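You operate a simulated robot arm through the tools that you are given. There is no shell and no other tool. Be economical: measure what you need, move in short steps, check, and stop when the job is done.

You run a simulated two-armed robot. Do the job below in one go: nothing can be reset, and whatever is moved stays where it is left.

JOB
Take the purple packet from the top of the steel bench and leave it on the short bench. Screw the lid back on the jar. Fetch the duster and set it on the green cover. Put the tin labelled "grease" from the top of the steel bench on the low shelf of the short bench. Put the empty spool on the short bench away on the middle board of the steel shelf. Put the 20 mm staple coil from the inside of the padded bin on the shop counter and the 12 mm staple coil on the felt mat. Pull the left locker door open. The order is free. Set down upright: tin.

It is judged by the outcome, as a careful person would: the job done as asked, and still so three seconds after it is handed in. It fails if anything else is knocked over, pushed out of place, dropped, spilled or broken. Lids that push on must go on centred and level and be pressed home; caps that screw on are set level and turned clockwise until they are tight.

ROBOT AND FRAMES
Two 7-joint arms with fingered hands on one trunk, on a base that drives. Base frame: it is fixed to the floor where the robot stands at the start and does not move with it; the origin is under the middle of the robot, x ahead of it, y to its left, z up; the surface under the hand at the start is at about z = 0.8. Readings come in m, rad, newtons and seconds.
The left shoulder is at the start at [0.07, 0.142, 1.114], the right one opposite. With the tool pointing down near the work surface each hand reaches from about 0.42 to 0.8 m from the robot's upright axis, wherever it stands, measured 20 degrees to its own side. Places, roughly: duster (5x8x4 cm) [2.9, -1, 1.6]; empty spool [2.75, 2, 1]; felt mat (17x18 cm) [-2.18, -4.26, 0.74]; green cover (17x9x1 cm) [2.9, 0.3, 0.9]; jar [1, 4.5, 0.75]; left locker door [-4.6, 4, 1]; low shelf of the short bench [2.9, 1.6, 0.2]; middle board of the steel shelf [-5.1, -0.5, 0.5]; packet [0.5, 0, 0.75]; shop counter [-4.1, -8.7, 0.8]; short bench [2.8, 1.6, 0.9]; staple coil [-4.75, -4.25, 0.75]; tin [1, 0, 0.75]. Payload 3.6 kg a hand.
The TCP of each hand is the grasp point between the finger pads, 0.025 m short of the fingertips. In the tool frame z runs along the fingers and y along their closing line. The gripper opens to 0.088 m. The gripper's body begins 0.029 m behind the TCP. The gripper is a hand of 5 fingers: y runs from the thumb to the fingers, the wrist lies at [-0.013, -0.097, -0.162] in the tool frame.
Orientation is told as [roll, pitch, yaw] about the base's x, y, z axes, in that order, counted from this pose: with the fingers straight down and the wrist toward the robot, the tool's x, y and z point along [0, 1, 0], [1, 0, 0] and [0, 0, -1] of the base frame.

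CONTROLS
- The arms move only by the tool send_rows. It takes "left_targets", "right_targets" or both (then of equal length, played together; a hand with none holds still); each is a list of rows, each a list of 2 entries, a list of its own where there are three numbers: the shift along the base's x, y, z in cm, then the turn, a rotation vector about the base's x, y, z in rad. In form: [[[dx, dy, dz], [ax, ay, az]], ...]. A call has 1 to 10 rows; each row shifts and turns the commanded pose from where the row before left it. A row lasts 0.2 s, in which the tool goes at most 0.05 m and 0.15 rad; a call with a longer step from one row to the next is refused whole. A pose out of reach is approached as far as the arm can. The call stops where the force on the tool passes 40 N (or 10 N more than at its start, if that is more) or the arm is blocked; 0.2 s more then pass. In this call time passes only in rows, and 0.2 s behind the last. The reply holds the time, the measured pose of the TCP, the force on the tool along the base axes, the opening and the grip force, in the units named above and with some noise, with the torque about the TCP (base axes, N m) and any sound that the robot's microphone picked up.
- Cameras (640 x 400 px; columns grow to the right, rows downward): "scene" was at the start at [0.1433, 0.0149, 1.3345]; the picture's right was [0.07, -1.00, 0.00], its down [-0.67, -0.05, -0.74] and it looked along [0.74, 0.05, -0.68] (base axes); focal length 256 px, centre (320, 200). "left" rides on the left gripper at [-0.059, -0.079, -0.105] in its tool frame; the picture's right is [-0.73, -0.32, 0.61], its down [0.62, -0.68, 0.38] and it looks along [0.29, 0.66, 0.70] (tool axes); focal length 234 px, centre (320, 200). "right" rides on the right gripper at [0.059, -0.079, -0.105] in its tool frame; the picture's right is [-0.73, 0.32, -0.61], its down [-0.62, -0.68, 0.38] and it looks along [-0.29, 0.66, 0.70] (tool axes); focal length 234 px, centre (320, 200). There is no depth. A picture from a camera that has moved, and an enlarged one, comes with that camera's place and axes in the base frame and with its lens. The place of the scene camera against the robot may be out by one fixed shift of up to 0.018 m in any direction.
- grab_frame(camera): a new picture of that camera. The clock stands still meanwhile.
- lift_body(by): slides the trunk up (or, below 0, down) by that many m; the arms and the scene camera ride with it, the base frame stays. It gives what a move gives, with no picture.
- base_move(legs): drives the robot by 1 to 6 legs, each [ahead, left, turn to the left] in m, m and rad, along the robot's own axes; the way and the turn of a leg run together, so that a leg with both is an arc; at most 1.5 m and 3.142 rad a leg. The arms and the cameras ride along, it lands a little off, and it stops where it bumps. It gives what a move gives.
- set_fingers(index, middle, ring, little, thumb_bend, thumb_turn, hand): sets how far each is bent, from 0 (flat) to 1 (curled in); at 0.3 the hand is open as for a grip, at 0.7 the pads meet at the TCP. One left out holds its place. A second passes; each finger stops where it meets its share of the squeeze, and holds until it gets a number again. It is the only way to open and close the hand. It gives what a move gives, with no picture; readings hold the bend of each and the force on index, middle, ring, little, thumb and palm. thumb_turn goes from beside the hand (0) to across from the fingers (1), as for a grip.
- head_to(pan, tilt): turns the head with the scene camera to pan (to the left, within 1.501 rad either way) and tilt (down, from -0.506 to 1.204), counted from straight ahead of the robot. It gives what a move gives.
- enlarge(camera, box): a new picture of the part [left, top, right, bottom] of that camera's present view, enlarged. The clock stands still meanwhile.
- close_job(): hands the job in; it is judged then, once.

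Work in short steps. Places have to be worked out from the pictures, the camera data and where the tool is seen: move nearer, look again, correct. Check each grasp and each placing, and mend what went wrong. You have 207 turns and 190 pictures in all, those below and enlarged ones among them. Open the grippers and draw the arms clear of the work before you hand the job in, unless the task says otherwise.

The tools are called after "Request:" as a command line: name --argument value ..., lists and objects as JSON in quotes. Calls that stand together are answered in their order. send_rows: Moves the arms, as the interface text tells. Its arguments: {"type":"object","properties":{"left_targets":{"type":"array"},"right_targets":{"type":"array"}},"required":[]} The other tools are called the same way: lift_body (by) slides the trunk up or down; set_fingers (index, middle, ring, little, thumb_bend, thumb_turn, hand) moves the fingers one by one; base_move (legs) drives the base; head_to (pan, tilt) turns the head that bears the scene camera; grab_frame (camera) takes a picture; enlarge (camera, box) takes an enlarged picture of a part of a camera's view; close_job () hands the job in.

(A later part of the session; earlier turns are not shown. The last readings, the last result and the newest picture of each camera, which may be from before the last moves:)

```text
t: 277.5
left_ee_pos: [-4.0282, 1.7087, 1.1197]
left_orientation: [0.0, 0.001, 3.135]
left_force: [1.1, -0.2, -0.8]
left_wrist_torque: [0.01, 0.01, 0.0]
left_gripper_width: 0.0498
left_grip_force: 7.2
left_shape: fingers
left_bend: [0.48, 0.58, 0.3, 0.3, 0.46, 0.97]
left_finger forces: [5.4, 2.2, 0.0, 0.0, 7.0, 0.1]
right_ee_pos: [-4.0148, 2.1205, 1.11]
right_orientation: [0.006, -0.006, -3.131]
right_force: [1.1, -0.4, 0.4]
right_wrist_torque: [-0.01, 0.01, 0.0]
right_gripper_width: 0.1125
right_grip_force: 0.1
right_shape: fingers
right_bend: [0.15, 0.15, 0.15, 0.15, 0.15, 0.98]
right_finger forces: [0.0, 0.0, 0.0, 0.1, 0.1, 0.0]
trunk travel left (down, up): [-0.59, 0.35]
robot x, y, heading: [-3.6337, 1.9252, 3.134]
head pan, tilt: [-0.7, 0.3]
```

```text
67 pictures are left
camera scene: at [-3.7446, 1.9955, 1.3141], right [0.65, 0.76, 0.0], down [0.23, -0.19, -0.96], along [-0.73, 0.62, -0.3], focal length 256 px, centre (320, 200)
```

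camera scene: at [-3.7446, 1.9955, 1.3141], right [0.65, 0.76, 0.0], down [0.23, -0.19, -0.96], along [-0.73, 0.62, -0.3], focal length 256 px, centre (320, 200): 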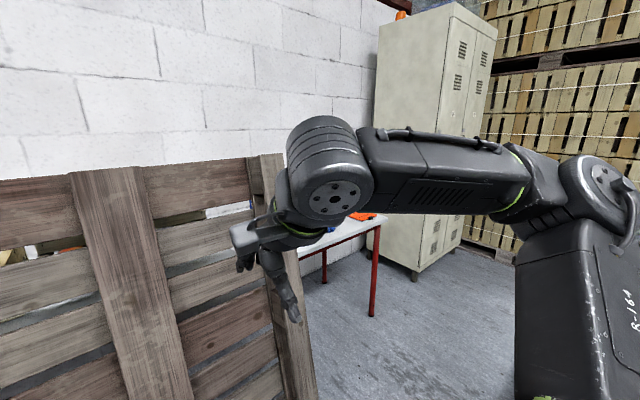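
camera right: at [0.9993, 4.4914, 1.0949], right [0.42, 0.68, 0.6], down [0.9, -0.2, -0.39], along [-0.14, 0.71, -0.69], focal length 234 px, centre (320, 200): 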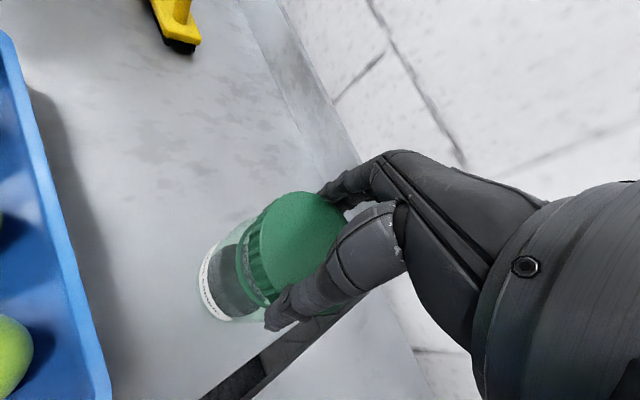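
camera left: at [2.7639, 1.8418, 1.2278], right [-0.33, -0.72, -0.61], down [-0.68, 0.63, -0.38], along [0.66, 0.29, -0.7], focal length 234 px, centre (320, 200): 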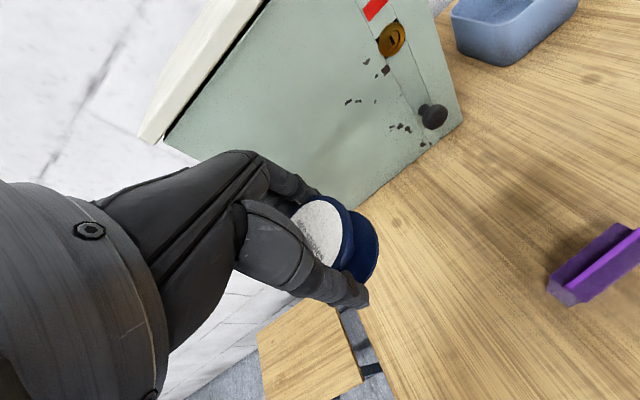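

A wooden pallet stands close in front. I back off a little, turn north and look along the aisle.

Request:
base_move --legs '[[-0.17, 0, 0], [0, 0, -1.57]]'

Request:
head_to --pan 0.15 --tilt 0.45

Request:
grab_frame --camera "scene"

```text
t: 282.8
left_ee_pos: [-3.6783, 2.3205, 1.1201]
left_orientation: [0.001, 0.0, 1.558]
left_force: [0.2, -0.3, -0.3]
left_wrist_torque: [0.0, 0.0, -0.01]
left_gripper_width: 0.0498
left_grip_force: 7.4
left_shape: fingers
left_bend: [0.48, 0.59, 0.3, 0.3, 0.47, 0.97]
left_finger forces: [5.3, 2.0, 0.0, 0.0, 6.7, 0.0]
right_ee_pos: [-3.2674, 2.3052, 1.1106]
right_orientation: [0.006, -0.007, 1.575]
right_force: [0.7, 0.8, 1.0]
right_wrist_torque: [0.01, -0.01, 0.02]
right_gripper_width: 0.1126
right_grip_force: 0.1
right_shape: fingers
right_bend: [0.15, 0.15, 0.15, 0.15, 0.15, 0.98]
right_finger forces: [0.1, 0.0, 0.1, 0.1, 0.0, 0.1]
trunk travel left (down, up): [-0.59, 0.35]
robot x, y, heading: [-3.4606, 1.9256, 1.557]
head pan, tilt: [-0.7, 0.3]
```

```text
t: 284.0
left_ee_pos: [-3.6775, 2.3208, 1.1197]
left_orientation: [0.001, 0.001, 1.556]
left_force: [0.4, 0.6, -1.3]
left_wrist_torque: [0.0, 0.01, 0.02]
left_gripper_width: 0.0497
left_grip_force: 6.5
left_shape: fingers
left_bend: [0.48, 0.59, 0.3, 0.3, 0.47, 0.97]
left_finger forces: [5.4, 1.9, 0.0, 0.0, 6.7, 0.0]
right_ee_pos: [-3.2687, 2.3051, 1.1093]
right_orientation: [0.006, -0.007, 1.575]
right_force: [-0.7, 0.9, 0.4]
right_wrist_torque: [-0.03, 0.02, 0.01]
right_gripper_width: 0.1124
right_grip_force: 0.1
right_shape: fingers
right_bend: [0.15, 0.15, 0.15, 0.15, 0.15, 0.98]
right_finger forces: [0.0, 0.0, 0.0, 0.0, 0.0, 0.1]
trunk travel left (down, up): [-0.59, 0.35]
robot x, y, heading: [-3.4644, 1.929, 1.554]
head pan, tilt: [0.15, 0.45]
```

```text
66 pictures are left
camera scene: at [-3.4653, 2.0747, 1.3002], right [0.99, 0.14, 0.0], down [0.06, -0.43, -0.9], along [-0.12, 0.89, -0.44], focal length 256 px, centre (320, 200)
```

scene: 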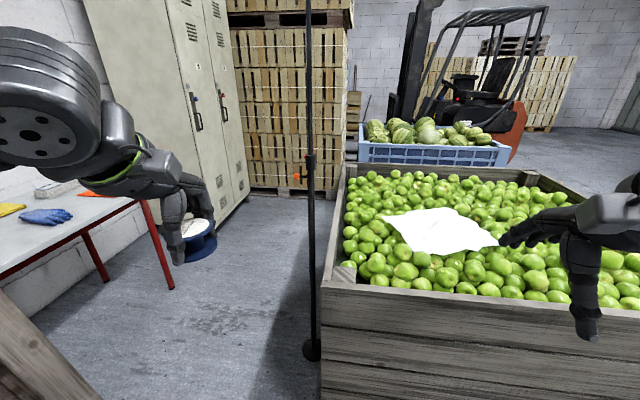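

There is a stanchion at about (−3.62, 2.93) to avoid. I zoom on the lockers to read doors and handles.

Request:
enlarge --camera "scene" --box '[80, 0, 280, 230]'

```text
1.74 times, centred on (180, 115) of scene
camera zoom: at [-3.4653, 2.0747, 1.3002], right [0.99, 0.14, 0.0], down [0.06, -0.43, -0.9], along [-0.12, 0.89, -0.44], focal length 445 px, centre (564, 348)
```

zoom: 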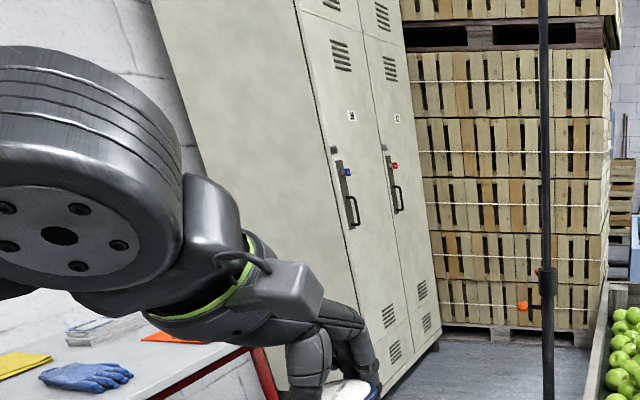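

Left door's handle is on its left edge (≈(−4.72, 4.03, 1.0)), hinge at the right. I raise the trunk so the arms clear the pallet, face west, and strafe up the aisle past the stanchion.

Request:
lift_body --by 0.35

Request:
base_move --legs '[[0, 0, 1.585], [0.3, 0, 0], [0.34, -0.67, 0], [0, -1.15, 0]]'

Request:
head_to --pan -0.2 --tilt 0.6

Request:
grab_frame --camera "scene"

```text
t: 287.4
left_ee_pos: [-3.6782, 2.3209, 1.4704]
left_orientation: [0.0, 0.001, 1.557]
left_force: [0.1, -0.1, -1.3]
left_wrist_torque: [-0.02, -0.03, -0.01]
left_gripper_width: 0.0497
left_grip_force: 6.6
left_shape: fingers
left_bend: [0.48, 0.59, 0.3, 0.3, 0.47, 0.97]
left_finger forces: [5.3, 2.1, 0.0, 0.0, 6.7, 0.0]
right_ee_pos: [-3.2668, 2.3057, 1.4598]
right_orientation: [0.004, -0.006, 1.573]
right_force: [-0.2, -0.1, 0.4]
right_wrist_torque: [0.0, 0.01, 0.01]
right_gripper_width: 0.1128
right_grip_force: 0.1
right_shape: fingers
right_bend: [0.15, 0.15, 0.15, 0.15, 0.15, 0.98]
right_finger forces: [0.0, 0.0, 0.1, 0.0, 0.0, 0.1]
trunk travel left (down, up): [-0.94, 0.0]
robot x, y, heading: [-3.4628, 1.9252, 1.558]
head pan, tilt: [0.15, 0.45]
```

```text
t: 296.2
left_ee_pos: [-4.4387, 2.2576, 1.4699]
left_orientation: [-0.01, 0.0, 3.141]
left_force: [-0.4, -0.9, -0.6]
left_wrist_torque: [0.03, 0.03, 0.0]
left_gripper_width: 0.0495
left_grip_force: 6.3
left_shape: fingers
left_bend: [0.48, 0.59, 0.3, 0.3, 0.47, 0.97]
left_finger forces: [5.2, 1.8, 0.0, 0.0, 6.4, 0.0]
right_ee_pos: [-4.4286, 2.6669, 1.463]
right_orientation: [-0.001, -0.01, -3.127]
right_force: [0.3, -0.5, 0.6]
right_wrist_torque: [0.02, -0.01, -0.01]
right_gripper_width: 0.1126
right_grip_force: 0.1
right_shape: fingers
right_bend: [0.15, 0.15, 0.15, 0.15, 0.15, 0.98]
right_finger forces: [0.0, 0.0, 0.0, 0.0, 0.0, 0.0]
trunk travel left (down, up): [-0.94, 0.0]
robot x, y, heading: [-4.0491, 2.4883, 3.138]
head pan, tilt: [0.15, 0.45]
stopped in leg 3: the robot was blocked; the commanded pose is now the measured one
```

```text
t: 297.0
left_ee_pos: [-4.4439, 2.2698, 1.4693]
left_orientation: [0.002, 0.002, 3.141]
left_force: [0.1, 0.8, -0.5]
left_wrist_torque: [-0.04, 0.0, -0.06]
left_gripper_width: 0.0493
left_grip_force: 6.7
left_shape: fingers
left_bend: [0.48, 0.59, 0.3, 0.3, 0.47, 0.97]
left_finger forces: [5.1, 1.9, 0.1, 0.0, 6.4, 0.1]
right_ee_pos: [-4.4331, 2.6806, 1.4605]
right_orientation: [0.006, -0.006, -3.126]
right_force: [0.3, 0.1, 0.8]
right_wrist_torque: [-0.03, -0.02, -0.01]
right_gripper_width: 0.1124
right_grip_force: 0.0
right_shape: fingers
right_bend: [0.15, 0.15, 0.15, 0.15, 0.15, 0.98]
right_finger forces: [0.0, 0.0, 0.1, 0.0, 0.0, 0.1]
trunk travel left (down, up): [-0.94, 0.0]
robot x, y, heading: [-4.0501, 2.4852, 3.139]
head pan, tilt: [-0.201, 0.6]
```

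```text
64 pictures are left
camera scene: at [-4.1772, 2.5159, 1.6365], right [0.2, 0.98, 0.0], down [0.55, -0.11, -0.82], along [-0.81, 0.16, -0.57], focal length 256 px, centre (320, 200)
```

scene: 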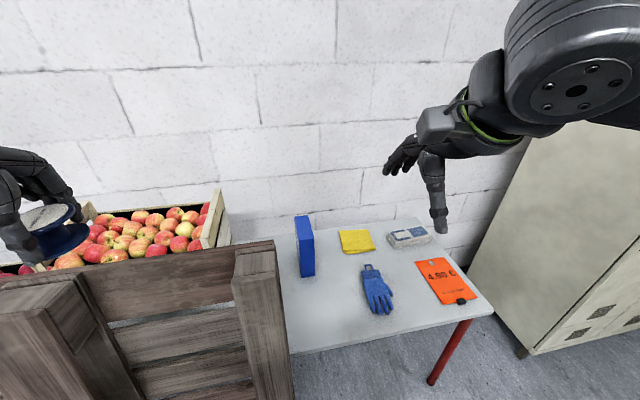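

Something blocked the base. I look down to the right side to find it.

Request:
head_to --pan -1.4 --tilt 0.75

Request:
grab_frame --camera "scene"

```text
t: 298.4
left_ee_pos: [-4.4438, 2.2689, 1.4707]
left_orientation: [-0.001, 0.002, 3.14]
left_force: [-0.8, -0.6, -0.2]
left_wrist_torque: [0.01, 0.03, -0.02]
left_gripper_width: 0.0492
left_grip_force: 6.1
left_shape: fingers
left_bend: [0.48, 0.59, 0.3, 0.3, 0.47, 0.97]
left_finger forces: [5.1, 1.9, 0.1, 0.1, 6.5, 0.1]
right_ee_pos: [-4.433, 2.6785, 1.4603]
right_orientation: [0.005, -0.006, -3.126]
right_force: [0.3, -0.5, -0.9]
right_wrist_torque: [0.03, -0.03, 0.02]
right_gripper_width: 0.1123
right_grip_force: 0.1
right_shape: fingers
right_bend: [0.15, 0.15, 0.15, 0.15, 0.15, 0.98]
right_finger forces: [0.1, 0.0, 0.0, 0.1, 0.1, 0.0]
trunk travel left (down, up): [-0.94, 0.0]
robot x, y, heading: [-4.0498, 2.4845, 3.143]
head pan, tilt: [-1.4, 0.75]
```

```text
63 pictures are left
camera scene: at [-4.1036, 2.5782, 1.6237], right [0.99, 0.17, 0.0], down [0.12, -0.67, -0.73], along [-0.12, 0.72, -0.68], focal length 256 px, centre (320, 200)
```

scene: 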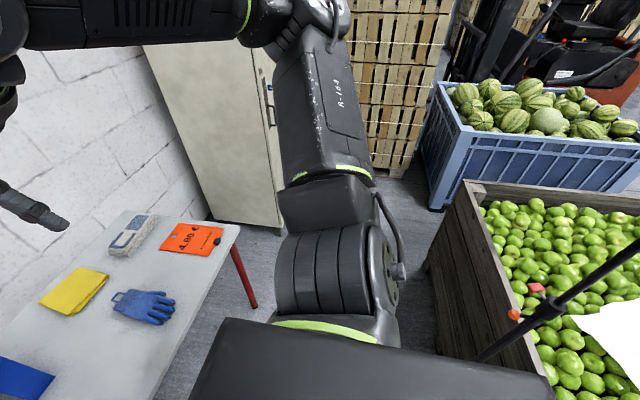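

The stanchion is well clear and upright. I try a pure sidestep north from here.

Request:
base_move --legs '[[-0.05, -0.1, 0], [0, -0.5, 0]]'

```text
t: 302.2
left_ee_pos: [-4.3904, 2.865, 1.4697]
left_orientation: [-0.002, 0.001, 3.139]
left_force: [-0.4, -0.2, -0.5]
left_wrist_torque: [0.04, 0.01, -0.01]
left_gripper_width: 0.0491
left_grip_force: 7.0
left_shape: fingers
left_bend: [0.48, 0.59, 0.3, 0.3, 0.47, 0.97]
left_finger forces: [5.2, 2.0, 0.0, 0.0, 6.6, 0.1]
right_ee_pos: [-4.3808, 3.2765, 1.4613]
right_orientation: [0.002, -0.006, -3.125]
right_force: [-0.8, 0.4, 0.8]
right_wrist_torque: [0.03, -0.02, 0.02]
right_gripper_width: 0.1126
right_grip_force: 0.0
right_shape: fingers
right_bend: [0.15, 0.15, 0.15, 0.15, 0.15, 0.98]
right_finger forces: [0.1, 0.0, 0.0, 0.0, 0.0, 0.0]
trunk travel left (down, up): [-0.94, 0.0]
robot x, y, heading: [-3.9952, 3.0879, 3.142]
head pan, tilt: [-1.4, 0.75]
```

That worked. I go on to y≈3.8 and lower the trunk to view the handle.

Request:
base_move --legs '[[0, -0.7, 0]]'

Request:
lift_body --by -0.25

Request:
head_to --pan -0.25 --tilt 0.4

Request:
grab_frame --camera "scene"

```text
t: 306.0
left_ee_pos: [-4.3892, 3.5617, 1.4718]
left_orientation: [-0.002, 0.0, -3.14]
left_force: [0.2, 1.2, -0.2]
left_wrist_torque: [0.02, 0.01, 0.0]
left_gripper_width: 0.0493
left_grip_force: 6.9
left_shape: fingers
left_bend: [0.48, 0.59, 0.3, 0.3, 0.47, 0.97]
left_finger forces: [5.2, 2.0, 0.1, 0.0, 6.5, 0.0]
right_ee_pos: [-4.3801, 3.9714, 1.4601]
right_orientation: [0.004, -0.006, -3.123]
right_force: [0.3, 0.2, 0.2]
right_wrist_torque: [0.0, 0.01, 0.02]
right_gripper_width: 0.1124
right_grip_force: 0.1
right_shape: fingers
right_bend: [0.15, 0.15, 0.15, 0.15, 0.15, 0.98]
right_finger forces: [0.1, 0.0, 0.0, 0.0, 0.0, 0.0]
trunk travel left (down, up): [-0.94, 0.0]
robot x, y, heading: [-4.0009, 3.78, -3.138]
head pan, tilt: [-1.4, 0.75]
```

```text
t: 308.6
left_ee_pos: [-4.3898, 3.5638, 1.2203]
left_orientation: [0.001, 0.001, -3.14]
left_force: [-1.1, 0.6, -0.5]
left_wrist_torque: [-0.03, -0.02, 0.01]
left_gripper_width: 0.0493
left_grip_force: 7.1
left_shape: fingers
left_bend: [0.48, 0.59, 0.3, 0.3, 0.47, 0.97]
left_finger forces: [5.1, 1.9, 0.0, 0.1, 6.4, 0.1]
right_ee_pos: [-4.3804, 3.9738, 1.211]
right_orientation: [0.005, -0.006, -3.122]
right_force: [0.2, 0.2, 0.7]
right_wrist_torque: [0.03, 0.02, -0.01]
right_gripper_width: 0.1125
right_grip_force: 0.1
right_shape: fingers
right_bend: [0.15, 0.15, 0.15, 0.15, 0.15, 0.98]
right_finger forces: [0.1, 0.0, 0.0, 0.0, 0.1, 0.1]
trunk travel left (down, up): [-0.69, 0.25]
robot x, y, heading: [-3.9959, 3.7887, -3.141]
head pan, tilt: [-1.4, 0.75]
```

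```text
t: 309.9
left_ee_pos: [-4.3898, 3.5621, 1.2201]
left_orientation: [0.0, 0.002, -3.141]
left_force: [-0.2, -1.0, 0.0]
left_wrist_torque: [-0.02, -0.02, -0.01]
left_gripper_width: 0.0494
left_grip_force: 6.4
left_shape: fingers
left_bend: [0.48, 0.59, 0.3, 0.3, 0.47, 0.97]
left_finger forces: [5.2, 1.9, 0.0, 0.1, 6.4, 0.0]
right_ee_pos: [-4.3813, 3.9739, 1.2103]
right_orientation: [0.005, -0.007, -3.123]
right_force: [-0.4, -0.1, 0.3]
right_wrist_torque: [-0.04, 0.03, 0.0]
right_gripper_width: 0.1126
right_grip_force: 0.1
right_shape: fingers
right_bend: [0.15, 0.15, 0.15, 0.15, 0.15, 0.98]
right_finger forces: [0.0, 0.0, 0.0, 0.0, 0.0, 0.0]
trunk travel left (down, up): [-0.69, 0.25]
robot x, y, heading: [-3.9957, 3.7844, -3.146]
head pan, tilt: [-0.25, 0.4]
```

```text
62 pictures are left
camera scene: at [-4.1267, 3.8158, 1.4048], right [0.25, 0.97, 0.0], down [0.38, -0.1, -0.92], along [-0.89, 0.23, -0.39], focal length 256 px, centre (320, 200)
```

scene: 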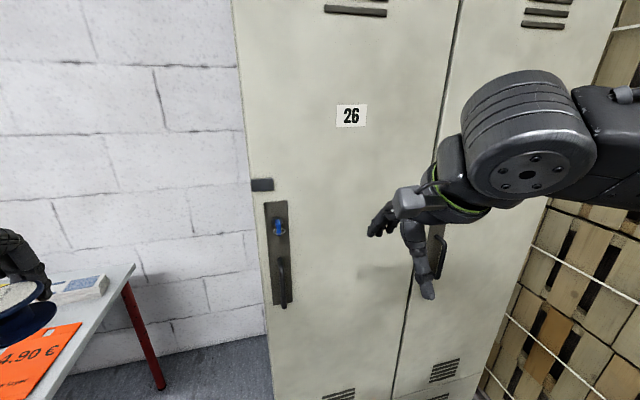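

I zoom on the handle plate.

Request:
enlarge --camera "scene" --box '[230, 160, 350, 320]'

```text
2.50 times, centred on (290, 240) of scene
camera zoom: at [-4.1267, 3.8158, 1.4048], right [0.25, 0.97, 0.0], down [0.38, -0.1, -0.92], along [-0.89, 0.23, -0.39], focal length 639 px, centre (395, 100)
```

zoom: 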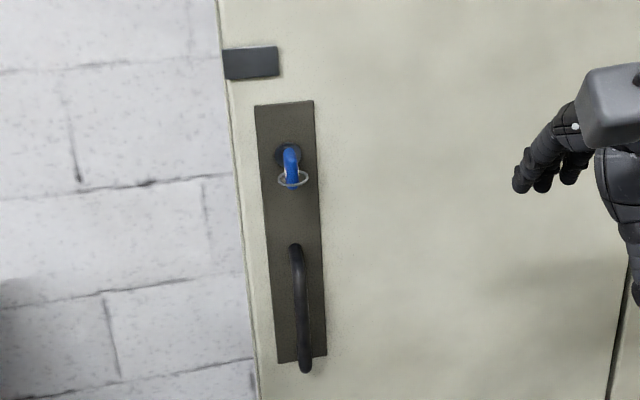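

The handle is a vertical bar near (−4.58, 3.85, 1.0). I back a little, lower the hand and turn it so the fingers point at the door with a horizontal grip.

Request:
base_move --legs '[[-0.12, 0, 0]]'

Request:
send_rows --right_targets '[[[0, -0.5, -1.5], [0, 0, 0.15]], [[0, -0.5, -1.5], [0, 0, 0.15]], [[0, -0.5, -1.5], [0, 0, 0.15]], [[0, -0.5, -1.5], [0, 0, 0.15]], [[0, -0.5, -1.5], [0, 0, 0.15]], [[0, -0.5, -1.5], [0, 0, 0.15]], [[0, -0.5, -1.5], [0, 0, 0.15]], [[0, -0.5, -1.5], [0, 0, 0.15]], [[0, -0.5, -1.5], [0, 0, 0.15]], [[0, -0.5, -1.5], [0, 0, 0.15]]]'

Request:
send_rows --right_targets '[[[-1.5, 0, 0], [0, 0.15, 0]], [[-1.5, 0, 0], [0, 0.15, 0]], [[-1.5, 0, 0], [0, 0.15, 0]], [[-1.5, 0, 0], [0, 0.15, 0]], [[-1.5, -0.5, -0.5], [0, 0.15, 0]], [[-1.5, -0.5, -0.5], [0, 0.15, 0]], [[-1.5, -0.5, -1], [0, 0.15, 0]], [[-1.5, -0.5, -1], [0, 0.15, 0]], [[-1.5, -0.5, -1], [0, 0.15, 0]], [[-1.5, -0.5, -1], [0, 0.15, 0]]]'

Request:
set_fingers --hand "right" --index 0.3 --middle 0.3 --ring 0.3 --little 0.3 --thumb_bend 0.3

Request:
grab_frame --camera "right"

Request:
grab_frame --camera "scene"

```text
t: 311.2
left_ee_pos: [-4.2708, 3.563, 1.2195]
left_orientation: [0.0, 0.002, -3.14]
left_force: [0.8, 1.5, -0.1]
left_wrist_torque: [-0.08, 0.0, -0.01]
left_gripper_width: 0.049
left_grip_force: 6.8
left_shape: fingers
left_bend: [0.48, 0.59, 0.3, 0.3, 0.47, 0.97]
left_finger forces: [5.2, 1.9, 0.0, 0.1, 6.5, 0.1]
right_ee_pos: [-4.2611, 3.974, 1.2089]
right_orientation: [0.005, -0.003, -3.124]
right_force: [0.2, -0.9, -0.9]
right_wrist_torque: [0.03, -0.01, 0.01]
right_gripper_width: 0.1128
right_grip_force: 0.1
right_shape: fingers
right_bend: [0.15, 0.15, 0.15, 0.15, 0.15, 0.98]
right_finger forces: [0.0, 0.0, 0.0, 0.0, 0.1, 0.0]
trunk travel left (down, up): [-0.69, 0.25]
robot x, y, heading: [-3.8793, 3.7827, -3.137]
head pan, tilt: [-0.25, 0.4]
```

```text
t: 313.4
left_ee_pos: [-4.2706, 3.5641, 1.2208]
left_orientation: [-0.002, 0.003, -3.14]
left_force: [0.0, 1.2, -0.4]
left_wrist_torque: [0.0, 0.01, -0.01]
left_gripper_width: 0.0491
left_grip_force: 6.9
left_shape: fingers
left_bend: [0.48, 0.59, 0.3, 0.3, 0.47, 0.97]
left_finger forces: [5.1, 2.0, 0.0, 0.0, 6.4, 0.0]
right_ee_pos: [-4.261, 3.9246, 1.061]
right_orientation: [0.005, -0.007, -1.624]
right_force: [0.4, -0.1, 0.6]
right_wrist_torque: [0.02, 0.0, 0.03]
right_gripper_width: 0.1126
right_grip_force: 0.1
right_shape: fingers
right_bend: [0.15, 0.15, 0.15, 0.15, 0.15, 0.98]
right_finger forces: [0.0, 0.1, 0.0, 0.0, 0.0, 0.0]
trunk travel left (down, up): [-0.69, 0.25]
robot x, y, heading: [-3.8727, 3.781, -3.137]
head pan, tilt: [-0.25, 0.4]
```

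```text
t: 315.6
left_ee_pos: [-4.2688, 3.5632, 1.2196]
left_orientation: [-0.002, 0.001, -3.14]
left_force: [-0.2, -0.2, -0.3]
left_wrist_torque: [-0.01, 0.0, 0.0]
left_gripper_width: 0.0493
left_grip_force: 6.7
left_shape: fingers
left_bend: [0.48, 0.59, 0.3, 0.3, 0.47, 0.97]
left_finger forces: [5.0, 1.8, 0.0, 0.0, 6.5, 0.0]
right_ee_pos: [-4.4095, 3.8937, 1.0096]
right_orientation: [-1.497, -0.051, -1.569]
right_force: [-0.5, 0.0, 0.4]
right_wrist_torque: [-0.04, 0.01, 0.01]
right_gripper_width: 0.1124
right_grip_force: 0.1
right_shape: fingers
right_bend: [0.15, 0.15, 0.15, 0.15, 0.15, 0.98]
right_finger forces: [0.0, 0.1, 0.0, 0.1, 0.0, 0.0]
trunk travel left (down, up): [-0.69, 0.25]
robot x, y, heading: [-3.8754, 3.7879, -3.141]
head pan, tilt: [-0.25, 0.4]
```

```text
t: 316.6
left_ee_pos: [-4.2694, 3.5648, 1.2193]
left_orientation: [-0.002, 0.002, -3.14]
left_force: [-0.6, -0.5, -0.1]
left_wrist_torque: [0.03, -0.01, 0.01]
left_gripper_width: 0.0491
left_grip_force: 7.0
left_shape: fingers
left_bend: [0.48, 0.59, 0.3, 0.3, 0.47, 0.97]
left_finger forces: [5.0, 2.0, 0.0, 0.1, 6.5, 0.0]
right_ee_pos: [-4.41, 3.8938, 1.0108]
right_orientation: [-1.494, -0.054, -1.567]
right_force: [0.2, -0.3, -0.6]
right_wrist_torque: [0.02, 0.01, 0.02]
right_gripper_width: 0.0851
right_grip_force: 0.0
right_shape: fingers
right_bend: [0.3, 0.3, 0.3, 0.3, 0.3, 0.98]
right_finger forces: [0.0, 0.1, 0.1, 0.0, 0.0, 0.0]
trunk travel left (down, up): [-0.69, 0.25]
robot x, y, heading: [-3.8742, 3.7794, -3.139]
head pan, tilt: [-0.25, 0.4]
```

```text
60 pictures are left
camera right: at [-4.3006, 3.9709, 0.956], right [0.55, -0.28, 0.79], down [-0.43, 0.71, 0.56], along [-0.71, -0.65, 0.27], focal length 234 px, centre (320, 200)
```

right: 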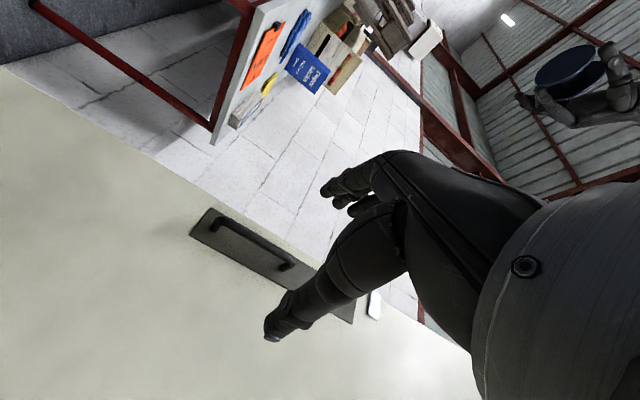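

```text
59 pictures are left
camera scene: at [-4.0066, 3.8159, 1.4048], right [0.25, 0.97, 0.0], down [0.38, -0.1, -0.92], along [-0.89, 0.23, -0.39], focal length 256 px, centre (320, 200)
```

scene: 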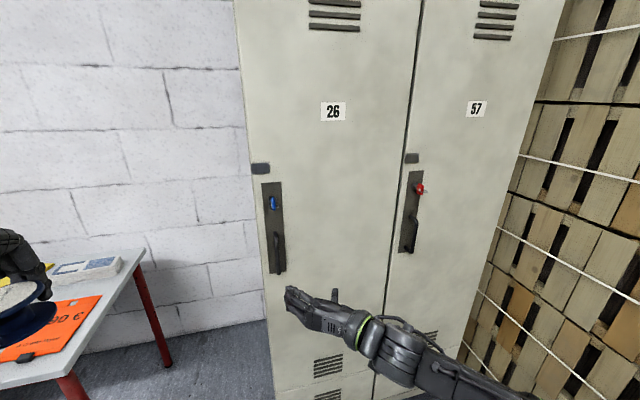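

Handle centre is at (−4.566, 3.851, ~1.0). I line up at its lower half and move in, then close.

Request:
send_rows --right_targets '[[[0, -2.2, -2.3], [0, 0.07, 0]], [[0, -2.1, -2.3], [0, 0, 0]], [[-4, 0, 0], [0, 0, 0]], [[-4, 0, 0], [0, 0, 0]], [[-4, 0, 0], [0, 0, 0]], [[-3, 0, 0], [0, 0, 0]]]'

Request:
grab_frame --camera "right"

```text
t: 318.0
left_ee_pos: [-4.2697, 3.5629, 1.2191]
left_orientation: [-0.001, 0.002, -3.14]
left_force: [0.9, -0.5, -0.9]
left_wrist_torque: [0.0, 0.0, 0.0]
left_gripper_width: 0.0489
left_grip_force: 6.4
left_shape: fingers
left_bend: [0.48, 0.59, 0.3, 0.3, 0.47, 0.97]
left_finger forces: [5.2, 1.9, 0.0, 0.0, 6.5, 0.1]
right_ee_pos: [-4.562, 3.853, 0.9632]
right_orientation: [-1.564, -0.051, -1.564]
right_force: [-0.2, 0.2, 0.4]
right_wrist_torque: [0.01, -0.03, 0.04]
right_gripper_width: 0.0852
right_grip_force: 0.0
right_shape: fingers
right_bend: [0.3, 0.3, 0.3, 0.3, 0.3, 0.98]
right_finger forces: [0.0, 0.0, 0.0, 0.0, 0.0, 0.0]
trunk travel left (down, up): [-0.69, 0.25]
robot x, y, heading: [-3.8753, 3.7819, -3.141]
head pan, tilt: [-0.25, 0.4]
```

```text
58 pictures are left
camera right: at [-4.4561, 3.9283, 0.9015], right [0.6, -0.28, 0.75], down [-0.39, 0.71, 0.58], along [-0.69, -0.65, 0.32], focal length 234 px, centre (320, 200)
```

right: 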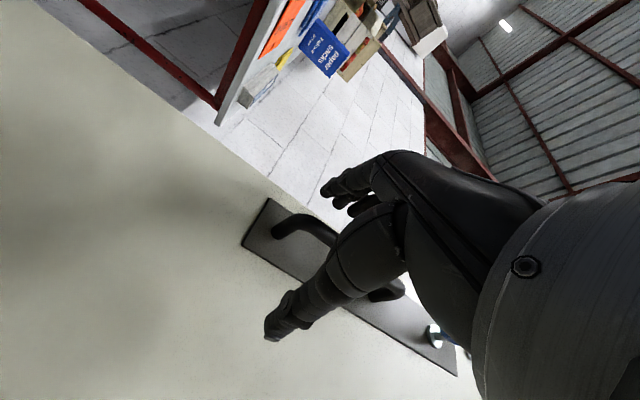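

The bar runs between thumb and fingers. I close.

Request:
set_fingers --hand "right" --index 0.7 --middle 0.7 --ring 0.65 --little 0.3 --thumb_bend 0.68

Request:
send_rows --right_targets '[[[1.5, 0, 0], [0, 0, 0]], [[2, 0.1, 0], [0, 0, 0]]]'

Request:
grab_frame --camera "scene"

```text
t: 319.0
left_ee_pos: [-4.2694, 3.5586, 1.218]
left_orientation: [-0.006, -0.002, -3.139]
left_force: [-0.5, -0.2, -0.5]
left_wrist_torque: [-0.01, -0.01, -0.02]
left_gripper_width: 0.0491
left_grip_force: 6.9
left_shape: fingers
left_bend: [0.48, 0.59, 0.3, 0.3, 0.47, 0.97]
left_finger forces: [5.1, 1.9, 0.0, 0.0, 6.5, 0.1]
right_ee_pos: [-4.5588, 3.8456, 0.9648]
right_orientation: [-1.564, -0.049, -1.561]
right_force: [-0.2, -20.4, 0.9]
right_wrist_torque: [0.18, 0.07, 0.45]
right_gripper_width: 0.0124
right_grip_force: 9.8
right_shape: fingers
right_bend: [0.59, 0.61, 0.58, 0.3, 0.68, 0.98]
right_finger forces: [7.6, 6.9, 5.6, 0.0, 0.0, 0.0]
trunk travel left (down, up): [-0.69, 0.25]
robot x, y, heading: [-3.881, 3.7841, -3.142]
head pan, tilt: [-0.25, 0.4]
```

```text
t: 319.6
left_ee_pos: [-4.2684, 3.5622, 1.221]
left_orientation: [-0.002, 0.0, -3.143]
left_force: [0.7, 0.2, 0.7]
left_wrist_torque: [-0.01, 0.0, 0.02]
left_gripper_width: 0.0493
left_grip_force: 7.4
left_shape: fingers
left_bend: [0.48, 0.59, 0.3, 0.3, 0.47, 0.97]
left_finger forces: [5.1, 1.9, 0.0, 0.0, 6.5, 0.0]
right_ee_pos: [-4.5251, 3.8551, 0.9652]
right_orientation: [-1.567, -0.051, -1.567]
right_force: [2.9, -4.2, 4.1]
right_wrist_torque: [-0.06, 0.08, 0.11]
right_gripper_width: 0.0066
right_grip_force: 3.3
right_shape: fingers
right_bend: [0.64, 0.69, 0.64, 0.3, 0.68, 0.98]
right_finger forces: [6.6, 0.0, 0.0, 0.0, 0.0, 0.2]
trunk travel left (down, up): [-0.69, 0.25]
robot x, y, heading: [-3.8788, 3.7857, 3.138]
head pan, tilt: [-0.25, 0.4]
```

```text
57 pictures are left
camera scene: at [-4.0051, 3.8135, 1.4051], right [0.25, 0.97, 0.0], down [0.38, -0.09, -0.92], along [-0.89, 0.23, -0.39], focal length 256 px, centre (320, 200)
```

scene: 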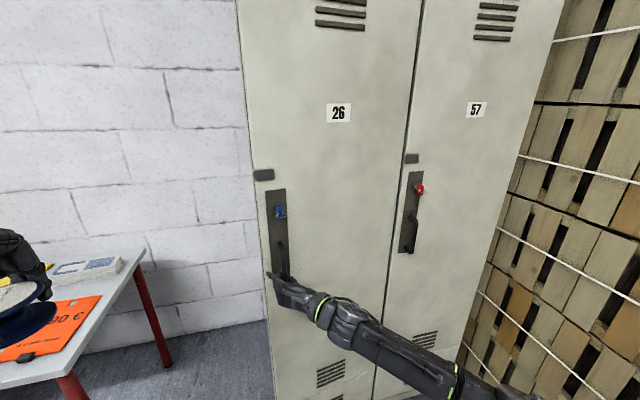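

The door has started to move, but the hold looks weak (index only). I look with the hand camera.

Request:
grab_frame --camera "right"

```text
56 pictures are left
camera right: at [-4.4194, 3.93, 0.9033], right [0.6, -0.29, 0.74], down [-0.39, 0.71, 0.59], along [-0.7, -0.64, 0.32], focal length 234 px, centre (320, 200)
```

right: 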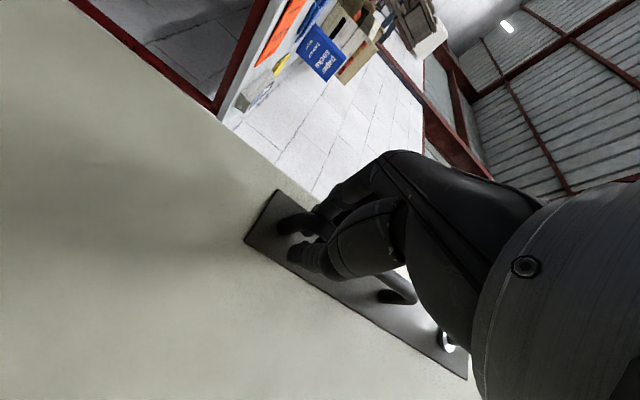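

The fingertips nearly slipped off. I reopen, go deeper so the bar lies toward the palm, and curl firmly.

Request:
set_fingers --hand "right" --index 0.42 --middle 0.42 --ring 0.42 --thumb_bend 0.42

Request:
send_rows --right_targets '[[[-2.5, 0, 0.8], [0, 0, 0]], [[-2.2, 0, 0.7], [0, 0, 0]]]'

Request:
set_fingers --hand "right" --index 0.85 --middle 0.85 --ring 0.85 --thumb_bend 0.8

Request:
send_rows --right_targets '[[[1.5, 0, 0], [0, 0, 0]], [[2, 0.1, 0], [0, 0, 0.03]], [[2, 0.2, 0], [0, 0, 0.05]]]'

Request:
grab_frame --camera "right"

```text
t: 320.6
left_ee_pos: [-4.27, 3.564, 1.2197]
left_orientation: [-0.001, 0.002, -3.141]
left_force: [-0.8, -1.3, 0.1]
left_wrist_torque: [0.0, -0.02, -0.01]
left_gripper_width: 0.0492
left_grip_force: 6.1
left_shape: fingers
left_bend: [0.48, 0.59, 0.3, 0.3, 0.47, 0.97]
left_finger forces: [5.1, 2.0, 0.0, 0.0, 6.4, 0.0]
right_ee_pos: [-4.5252, 3.8531, 0.9638]
right_orientation: [-1.564, -0.052, -1.565]
right_force: [-0.1, 0.1, -0.9]
right_wrist_torque: [0.0, 0.0, 0.01]
right_gripper_width: 0.0587
right_grip_force: 0.1
right_shape: fingers
right_bend: [0.42, 0.42, 0.42, 0.3, 0.42, 0.98]
right_finger forces: [0.0, 0.0, 0.1, 0.0, 0.0, 0.0]
trunk travel left (down, up): [-0.69, 0.25]
robot x, y, heading: [-3.8765, 3.7842, -3.141]
head pan, tilt: [-0.25, 0.4]
```

```text
t: 321.2
left_ee_pos: [-4.2695, 3.5633, 1.2198]
left_orientation: [-0.002, 0.001, -3.14]
left_force: [0.2, 0.2, 0.1]
left_wrist_torque: [0.01, 0.01, 0.02]
left_gripper_width: 0.0492
left_grip_force: 6.8
left_shape: fingers
left_bend: [0.48, 0.59, 0.3, 0.3, 0.47, 0.97]
left_finger forces: [5.1, 1.9, 0.0, 0.0, 6.5, 0.0]
right_ee_pos: [-4.5735, 3.8533, 0.9786]
right_orientation: [-1.563, -0.054, -1.563]
right_force: [-0.1, 0.5, -0.1]
right_wrist_torque: [0.01, 0.04, 0.01]
right_gripper_width: 0.0587
right_grip_force: 0.1
right_shape: fingers
right_bend: [0.42, 0.42, 0.42, 0.3, 0.42, 0.98]
right_finger forces: [0.1, 0.1, 0.0, 0.1, 0.0, 0.1]
trunk travel left (down, up): [-0.69, 0.25]
robot x, y, heading: [-3.8773, 3.7865, -3.136]
head pan, tilt: [-0.25, 0.4]
```

```text
t: 322.2
left_ee_pos: [-4.2693, 3.5606, 1.2192]
left_orientation: [-0.004, 0.001, -3.139]
left_force: [0.4, 0.0, -0.8]
left_wrist_torque: [0.0, 0.01, 0.0]
left_gripper_width: 0.0492
left_grip_force: 7.1
left_shape: fingers
left_bend: [0.48, 0.59, 0.3, 0.3, 0.47, 0.97]
left_finger forces: [5.1, 1.9, 0.1, 0.0, 6.5, 0.0]
right_ee_pos: [-4.5717, 3.8503, 0.9791]
right_orientation: [-1.563, -0.05, -1.562]
right_force: [3.0, -17.0, -1.2]
right_wrist_torque: [0.34, -0.3, -0.2]
right_gripper_width: 0.0001
right_grip_force: 8.6
right_shape: fingers
right_bend: [0.77, 0.85, 0.84, 0.3, 0.78, 0.97]
right_finger forces: [0.0, 2.6, 14.5, 0.0, 0.0, 0.1]
trunk travel left (down, up): [-0.69, 0.25]
robot x, y, heading: [-3.8763, 3.7848, -3.141]
head pan, tilt: [-0.25, 0.4]
```

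```text
t: 323.0
left_ee_pos: [-4.2692, 3.5652, 1.2203]
left_orientation: [0.0, 0.001, -3.141]
left_force: [-0.2, -0.7, 0.3]
left_wrist_torque: [0.02, 0.01, 0.03]
left_gripper_width: 0.0495
left_grip_force: 7.0
left_shape: fingers
left_bend: [0.48, 0.59, 0.3, 0.3, 0.47, 0.97]
left_finger forces: [5.1, 2.0, 0.1, 0.0, 6.5, 0.0]
right_ee_pos: [-4.5172, 3.8573, 0.9786]
right_orientation: [-1.562, -0.054, -1.486]
right_force: [1.4, 0.9, 1.1]
right_wrist_torque: [0.14, -0.32, -0.16]
right_gripper_width: 0.0002
right_grip_force: 5.4
right_shape: fingers
right_bend: [0.78, 0.85, 0.84, 0.3, 0.77, 0.97]
right_finger forces: [0.0, 0.8, 9.9, 0.1, 0.0, 0.1]
trunk travel left (down, up): [-0.69, 0.25]
robot x, y, heading: [-3.8804, 3.7847, -3.143]
head pan, tilt: [-0.25, 0.4]
```

```text
55 pictures are left
camera right: at [-4.4181, 3.9426, 0.9176], right [0.62, -0.23, 0.75], down [-0.45, 0.68, 0.58], along [-0.64, -0.7, 0.32], focal length 234 px, centre (320, 200)
```

right: 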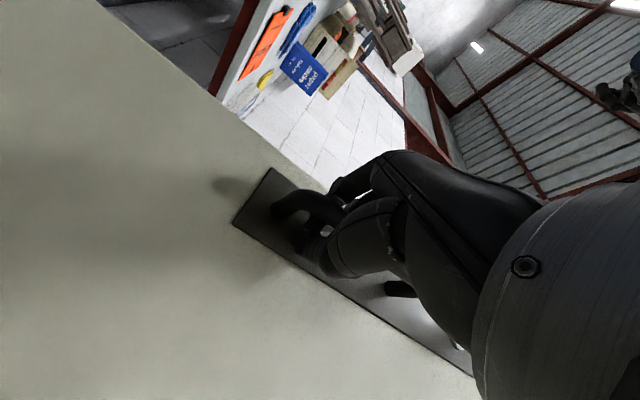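

The bar is now enclosed and the door follows. I pull along its arc, turning with it.

Request:
send_rows --right_targets '[[[4.0, 1.4, 0], [0, 0, 0.1]], [[3.8, 1.9, 0], [0, 0, 0.1]], [[3.6, 2.3, 0], [0, 0, 0.1]], [[3.3, 2.7, 0], [0, 0, 0.1]], [[3.0, 3.0, 0], [0, 0, 0.1]]]'

Request:
grab_frame --camera "scene"

```text
t: 324.2
left_ee_pos: [-4.2729, 3.5672, 1.2192]
left_orientation: [0.001, 0.003, -3.139]
left_force: [-0.7, 0.5, -1.0]
left_wrist_torque: [0.03, 0.01, 0.0]
left_gripper_width: 0.0492
left_grip_force: 6.8
left_shape: fingers
left_bend: [0.48, 0.59, 0.3, 0.3, 0.47, 0.97]
left_finger forces: [5.1, 2.0, 0.0, 0.0, 6.5, 0.0]
right_ee_pos: [-4.3421, 3.9721, 0.9766]
right_orientation: [-1.564, -0.058, -0.984]
right_force: [-15.5, 12.5, 6.7]
right_wrist_torque: [0.05, -0.41, 0.09]
right_gripper_width: 0.0001
right_grip_force: 20.0
right_shape: fingers
right_bend: [0.79, 0.84, 0.83, 0.3, 0.75, 0.97]
right_finger forces: [0.1, 6.1, 14.5, 0.0, 19.8, 0.1]
trunk travel left (down, up): [-0.69, 0.25]
robot x, y, heading: [-3.8777, 3.7843, -3.139]
head pan, tilt: [-0.25, 0.4]
```

```text
54 pictures are left
camera scene: at [-4.0097, 3.8201, 1.4045], right [0.25, 0.97, 0.0], down [0.38, -0.1, -0.92], along [-0.89, 0.23, -0.39], focal length 256 px, centre (320, 200)
```

scene: 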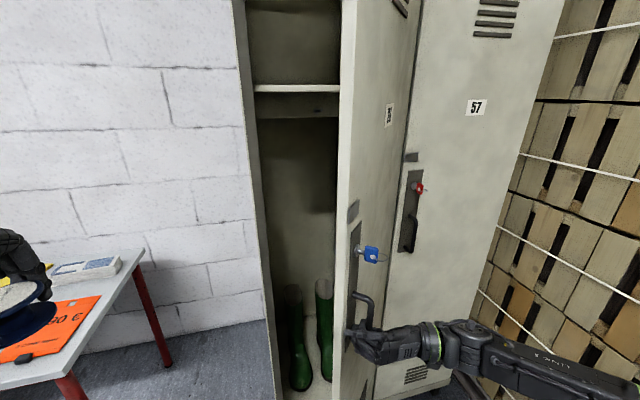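

About 40° open. I pull a little further along the arc.

Request:
send_rows --right_targets '[[[2.4, 3.0, 0], [0, 0, 0.1]], [[2.0, 3.3, 0], [0, 0, 0.1]], [[1.8, 3.5, 0], [0, 0, 0.1]]]'

Request:
set_fingers --hand "right" --index 0.35 --middle 0.35 --ring 0.35 --thumb_bend 0.3

Request:
grab_frame --camera "scene"

```text
t: 325.1
left_ee_pos: [-4.2745, 3.566, 1.2189]
left_orientation: [0.0, 0.004, -3.137]
left_force: [0.4, 0.3, -0.2]
left_wrist_torque: [-0.03, 0.03, 0.0]
left_gripper_width: 0.049
left_grip_force: 6.4
left_shape: fingers
left_bend: [0.48, 0.59, 0.3, 0.3, 0.47, 0.97]
left_finger forces: [5.1, 1.9, 0.0, 0.1, 6.5, 0.0]
right_ee_pos: [-4.2884, 4.0683, 0.9762]
right_orientation: [-1.561, -0.054, -0.702]
right_force: [-29.6, 9.8, -1.7]
right_wrist_torque: [0.13, -0.49, 0.3]
right_gripper_width: 0.0
right_grip_force: 27.4
right_shape: fingers
right_bend: [0.79, 0.83, 0.82, 0.3, 0.75, 0.97]
right_finger forces: [0.0, 9.9, 18.1, 0.1, 27.4, 0.0]
trunk travel left (down, up): [-0.69, 0.25]
robot x, y, heading: [-3.8764, 3.7848, -3.136]
head pan, tilt: [-0.25, 0.4]
stopped in row 3 (right hand): the force on the tool passed its limit at 41 N (the readings are from after the stop); the commanded pose is now the measured one
```

```text
t: 326.1
left_ee_pos: [-4.2687, 3.5632, 1.2219]
left_orientation: [0.0, 0.002, -3.14]
left_force: [0.7, 0.2, 0.0]
left_wrist_torque: [-0.02, 0.03, 0.01]
left_gripper_width: 0.0492
left_grip_force: 6.9
left_shape: fingers
left_bend: [0.48, 0.59, 0.3, 0.3, 0.47, 0.97]
left_finger forces: [5.0, 1.9, 0.0, 0.0, 6.5, 0.0]
right_ee_pos: [-4.281, 4.0655, 0.9793]
right_orientation: [-1.562, -0.051, -0.694]
right_force: [0.0, 0.6, -0.1]
right_wrist_torque: [-0.01, 0.04, -0.03]
right_gripper_width: 0.0789
right_grip_force: 0.1
right_shape: fingers
right_bend: [0.35, 0.35, 0.35, 0.3, 0.3, 0.97]
right_finger forces: [0.0, 0.1, 0.0, 0.0, 0.0, 0.0]
trunk travel left (down, up): [-0.69, 0.25]
robot x, y, heading: [-3.879, 3.7852, -3.141]
head pan, tilt: [-0.25, 0.4]
```

```text
53 pictures are left
camera scene: at [-4.0068, 3.8156, 1.4049], right [0.24, 0.97, 0.0], down [0.38, -0.1, -0.92], along [-0.89, 0.23, -0.39], focal length 256 px, centre (320, 200)
```

scene: 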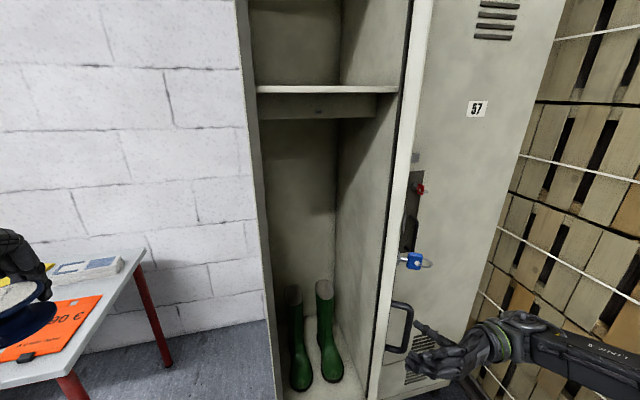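

Door about 55° open. I re-hook the bar and continue along the corrected, tighter arc.

Request:
set_fingers --hand "right" --index 0.8 --middle 0.8 --ring 0.8 --thumb_bend 0.75

Request:
send_rows --right_targets '[[[1.2, 3.4, 0], [0, 0, 0.08]], [[0.9, 3.5, 0], [0, 0, 0.08]], [[0.5, 3.6, 0], [0, 0, 0.08]], [[0.2, 3.6, 0], [0, 0, 0.05]]]'

Request:
set_fingers --hand "right" --index 0.3 --middle 0.3 --ring 0.3 --thumb_bend 0.25

Request:
grab_frame --camera "scene"

```text
t: 327.1
left_ee_pos: [-4.2699, 3.5637, 1.2204]
left_orientation: [0.0, 0.002, -3.14]
left_force: [0.6, 0.3, -0.7]
left_wrist_torque: [-0.02, 0.01, 0.0]
left_gripper_width: 0.049
left_grip_force: 6.6
left_shape: fingers
left_bend: [0.48, 0.59, 0.3, 0.3, 0.47, 0.97]
left_finger forces: [5.1, 1.9, 0.1, 0.0, 6.6, 0.1]
right_ee_pos: [-4.2809, 4.0658, 0.9799]
right_orientation: [-1.561, -0.05, -0.696]
right_force: [0.6, 0.8, -0.3]
right_wrist_torque: [0.03, 0.02, -0.02]
right_gripper_width: 0.0
right_grip_force: 0.1
right_shape: fingers
right_bend: [0.78, 0.8, 0.8, 0.3, 0.71, 0.97]
right_finger forces: [0.0, 0.0, 0.1, 0.1, 0.1, 0.0]
trunk travel left (down, up): [-0.69, 0.25]
robot x, y, heading: [-3.8747, 3.7835, -3.139]
head pan, tilt: [-0.25, 0.4]
```

```text
t: 328.1
left_ee_pos: [-4.2698, 3.5639, 1.2201]
left_orientation: [0.002, 0.004, -3.14]
left_force: [0.2, 0.8, -1.0]
left_wrist_torque: [0.0, 0.01, 0.02]
left_gripper_width: 0.049
left_grip_force: 6.7
left_shape: fingers
left_bend: [0.48, 0.59, 0.3, 0.3, 0.47, 0.97]
left_finger forces: [5.1, 2.0, 0.1, 0.1, 6.5, 0.0]
right_ee_pos: [-4.2309, 4.0327, 0.9841]
right_orientation: [-1.56, -0.048, -0.426]
right_force: [-0.1, 0.3, 0.4]
right_wrist_torque: [-0.03, 0.0, -0.01]
right_gripper_width: 0.0
right_grip_force: 0.1
right_shape: fingers
right_bend: [0.79, 0.8, 0.8, 0.3, 0.71, 0.97]
right_finger forces: [0.0, 0.0, 0.0, 0.0, 0.0, 0.0]
right hand out of reach, approached as far as the arm can: row 1, 2, 3, 4
trunk travel left (down, up): [-0.69, 0.25]
robot x, y, heading: [-3.8763, 3.7839, -3.135]
head pan, tilt: [-0.25, 0.4]
```

```text
t: 329.1
left_ee_pos: [-4.2703, 3.5631, 1.2189]
left_orientation: [0.0, 0.0, -3.139]
left_force: [0.2, 0.9, -0.7]
left_wrist_torque: [0.05, 0.0, -0.02]
left_gripper_width: 0.0491
left_grip_force: 6.5
left_shape: fingers
left_bend: [0.48, 0.59, 0.3, 0.3, 0.47, 0.97]
left_finger forces: [5.1, 1.9, 0.0, 0.1, 6.5, 0.0]
right_ee_pos: [-4.2313, 4.0349, 0.9851]
right_orientation: [-1.56, -0.049, -0.428]
right_force: [-0.4, 0.7, -0.1]
right_wrist_torque: [0.03, 0.01, -0.03]
right_gripper_width: 0.0879
right_grip_force: 0.0
right_shape: fingers
right_bend: [0.3, 0.3, 0.3, 0.3, 0.25, 0.97]
right_finger forces: [0.0, 0.0, 0.0, 0.0, 0.1, 0.1]
trunk travel left (down, up): [-0.69, 0.25]
robot x, y, heading: [-3.8753, 3.7838, -3.138]
head pan, tilt: [-0.25, 0.4]
```

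```text
52 pictures are left
camera scene: at [-4.0069, 3.8158, 1.4048], right [0.24, 0.97, 0.0], down [0.38, -0.1, -0.92], along [-0.89, 0.23, -0.39], focal length 256 px, centre (320, 200)
```

scene: 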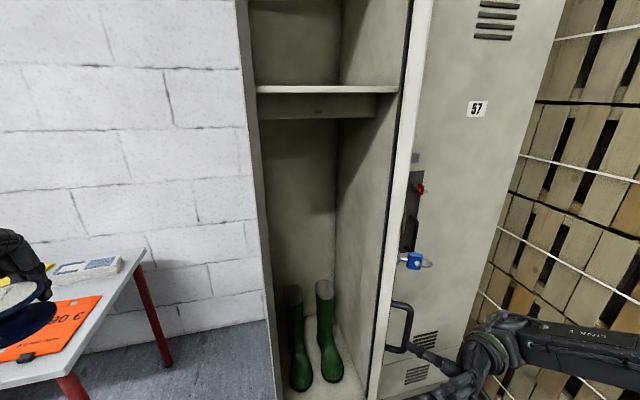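

The hand slipped off at arm's limit. I re-approach the bar along the hand's axis, hook it, and let the base sidestep right to swing the door further.

Request:
send_rows --right_targets '[[[0.1, 4.6, 0], [0, 0, -0.134]], [[0.1, 4.6, 0], [0, 0, -0.134]], [[-2.6, -3.0, 0], [0, 0, 0]], [[-3.4, -3.6, 0], [0, 0, 0]]]'

Request:
set_fingers --hand "right" --index 0.85 --middle 0.85 --ring 0.85 --thumb_bend 0.8

Request:
base_move --legs '[[-0.02, -0.07, 0], [-0.015, -0.07, 0]]'

Request:
grab_frame --camera "scene"

```text
t: 330.1
left_ee_pos: [-4.2717, 3.5631, 1.2197]
left_orientation: [-0.003, 0.0, -3.139]
left_force: [-0.4, -0.2, -1.4]
left_wrist_torque: [0.04, 0.0, 0.0]
left_gripper_width: 0.0491
left_grip_force: 6.5
left_shape: fingers
left_bend: [0.48, 0.59, 0.3, 0.3, 0.47, 0.97]
left_finger forces: [5.1, 1.9, 0.0, 0.1, 6.5, 0.1]
right_ee_pos: [-4.2894, 4.0346, 0.9862]
right_orientation: [-1.564, -0.053, -0.675]
right_force: [-0.6, -0.4, 0.6]
right_wrist_torque: [0.0, -0.03, 0.0]
right_gripper_width: 0.0878
right_grip_force: 0.0
right_shape: fingers
right_bend: [0.3, 0.3, 0.3, 0.3, 0.25, 0.98]
right_finger forces: [0.0, 0.0, 0.0, 0.0, 0.0, 0.0]
right hand out of reach, approached as far as the arm can: row 1, 2
trunk travel left (down, up): [-0.69, 0.25]
robot x, y, heading: [-3.8729, 3.7827, -3.14]
head pan, tilt: [-0.25, 0.4]
```

```text
t: 331.1
left_ee_pos: [-4.2726, 3.5644, 1.2199]
left_orientation: [0.001, 0.003, -3.141]
left_force: [0.2, -0.2, 0.1]
left_wrist_torque: [0.0, -0.02, 0.03]
left_gripper_width: 0.0492
left_grip_force: 6.8
left_shape: fingers
left_bend: [0.48, 0.59, 0.3, 0.3, 0.47, 0.97]
left_finger forces: [5.1, 1.9, 0.0, 0.1, 6.5, 0.0]
right_ee_pos: [-4.2914, 4.0344, 0.9843]
right_orientation: [-1.562, -0.051, -0.676]
right_force: [-15.4, 6.8, 6.6]
right_wrist_torque: [0.42, 0.22, 0.17]
right_gripper_width: 0.0053
right_grip_force: 21.4
right_shape: fingers
right_bend: [0.84, 0.84, 0.83, 0.3, 0.72, 0.97]
right_finger forces: [4.5, 4.9, 8.1, 0.0, 25.0, 0.0]
trunk travel left (down, up): [-0.69, 0.25]
robot x, y, heading: [-3.8792, 3.7866, -3.139]
head pan, tilt: [-0.25, 0.4]
```

```text
t: 332.8
left_ee_pos: [-4.2419, 3.7023, 1.2208]
left_orientation: [0.003, 0.005, -3.136]
left_force: [-0.8, 1.3, 0.1]
left_wrist_torque: [-0.03, 0.0, 0.02]
left_gripper_width: 0.0491
left_grip_force: 6.5
left_shape: fingers
left_bend: [0.48, 0.59, 0.3, 0.3, 0.47, 0.97]
left_finger forces: [5.0, 1.9, 0.0, 0.0, 6.4, 0.0]
right_ee_pos: [-4.2637, 4.1727, 0.9843]
right_orientation: [-1.565, -0.053, -0.681]
right_force: [-23.8, 1.1, 2.7]
right_wrist_torque: [0.3, 0.29, 0.54]
right_gripper_width: 0.0087
right_grip_force: 25.9
right_shape: fingers
right_bend: [0.84, 0.84, 0.84, 0.3, 0.69, 0.97]
right_finger forces: [3.7, 4.4, 8.8, 0.0, 35.2, 0.0]
trunk travel left (down, up): [-0.69, 0.25]
robot x, y, heading: [-3.8468, 3.9172, -3.141]
head pan, tilt: [-0.25, 0.4]
stopped in leg 2: the force on the tool passed its limit at 42 N (the readings are from after the stop); the commanded pose is now the measured one
```

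```text
51 pictures are left
camera scene: at [-3.9792, 3.9553, 1.4043], right [0.24, 0.97, 0.0], down [0.38, -0.1, -0.92], along [-0.89, 0.22, -0.39], focal length 256 px, centre (320, 200)
```

scene: 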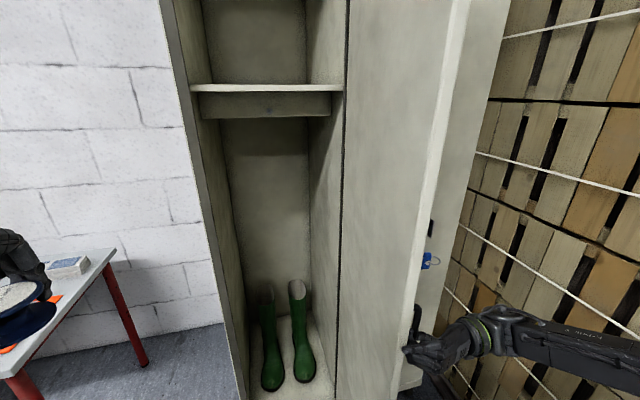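

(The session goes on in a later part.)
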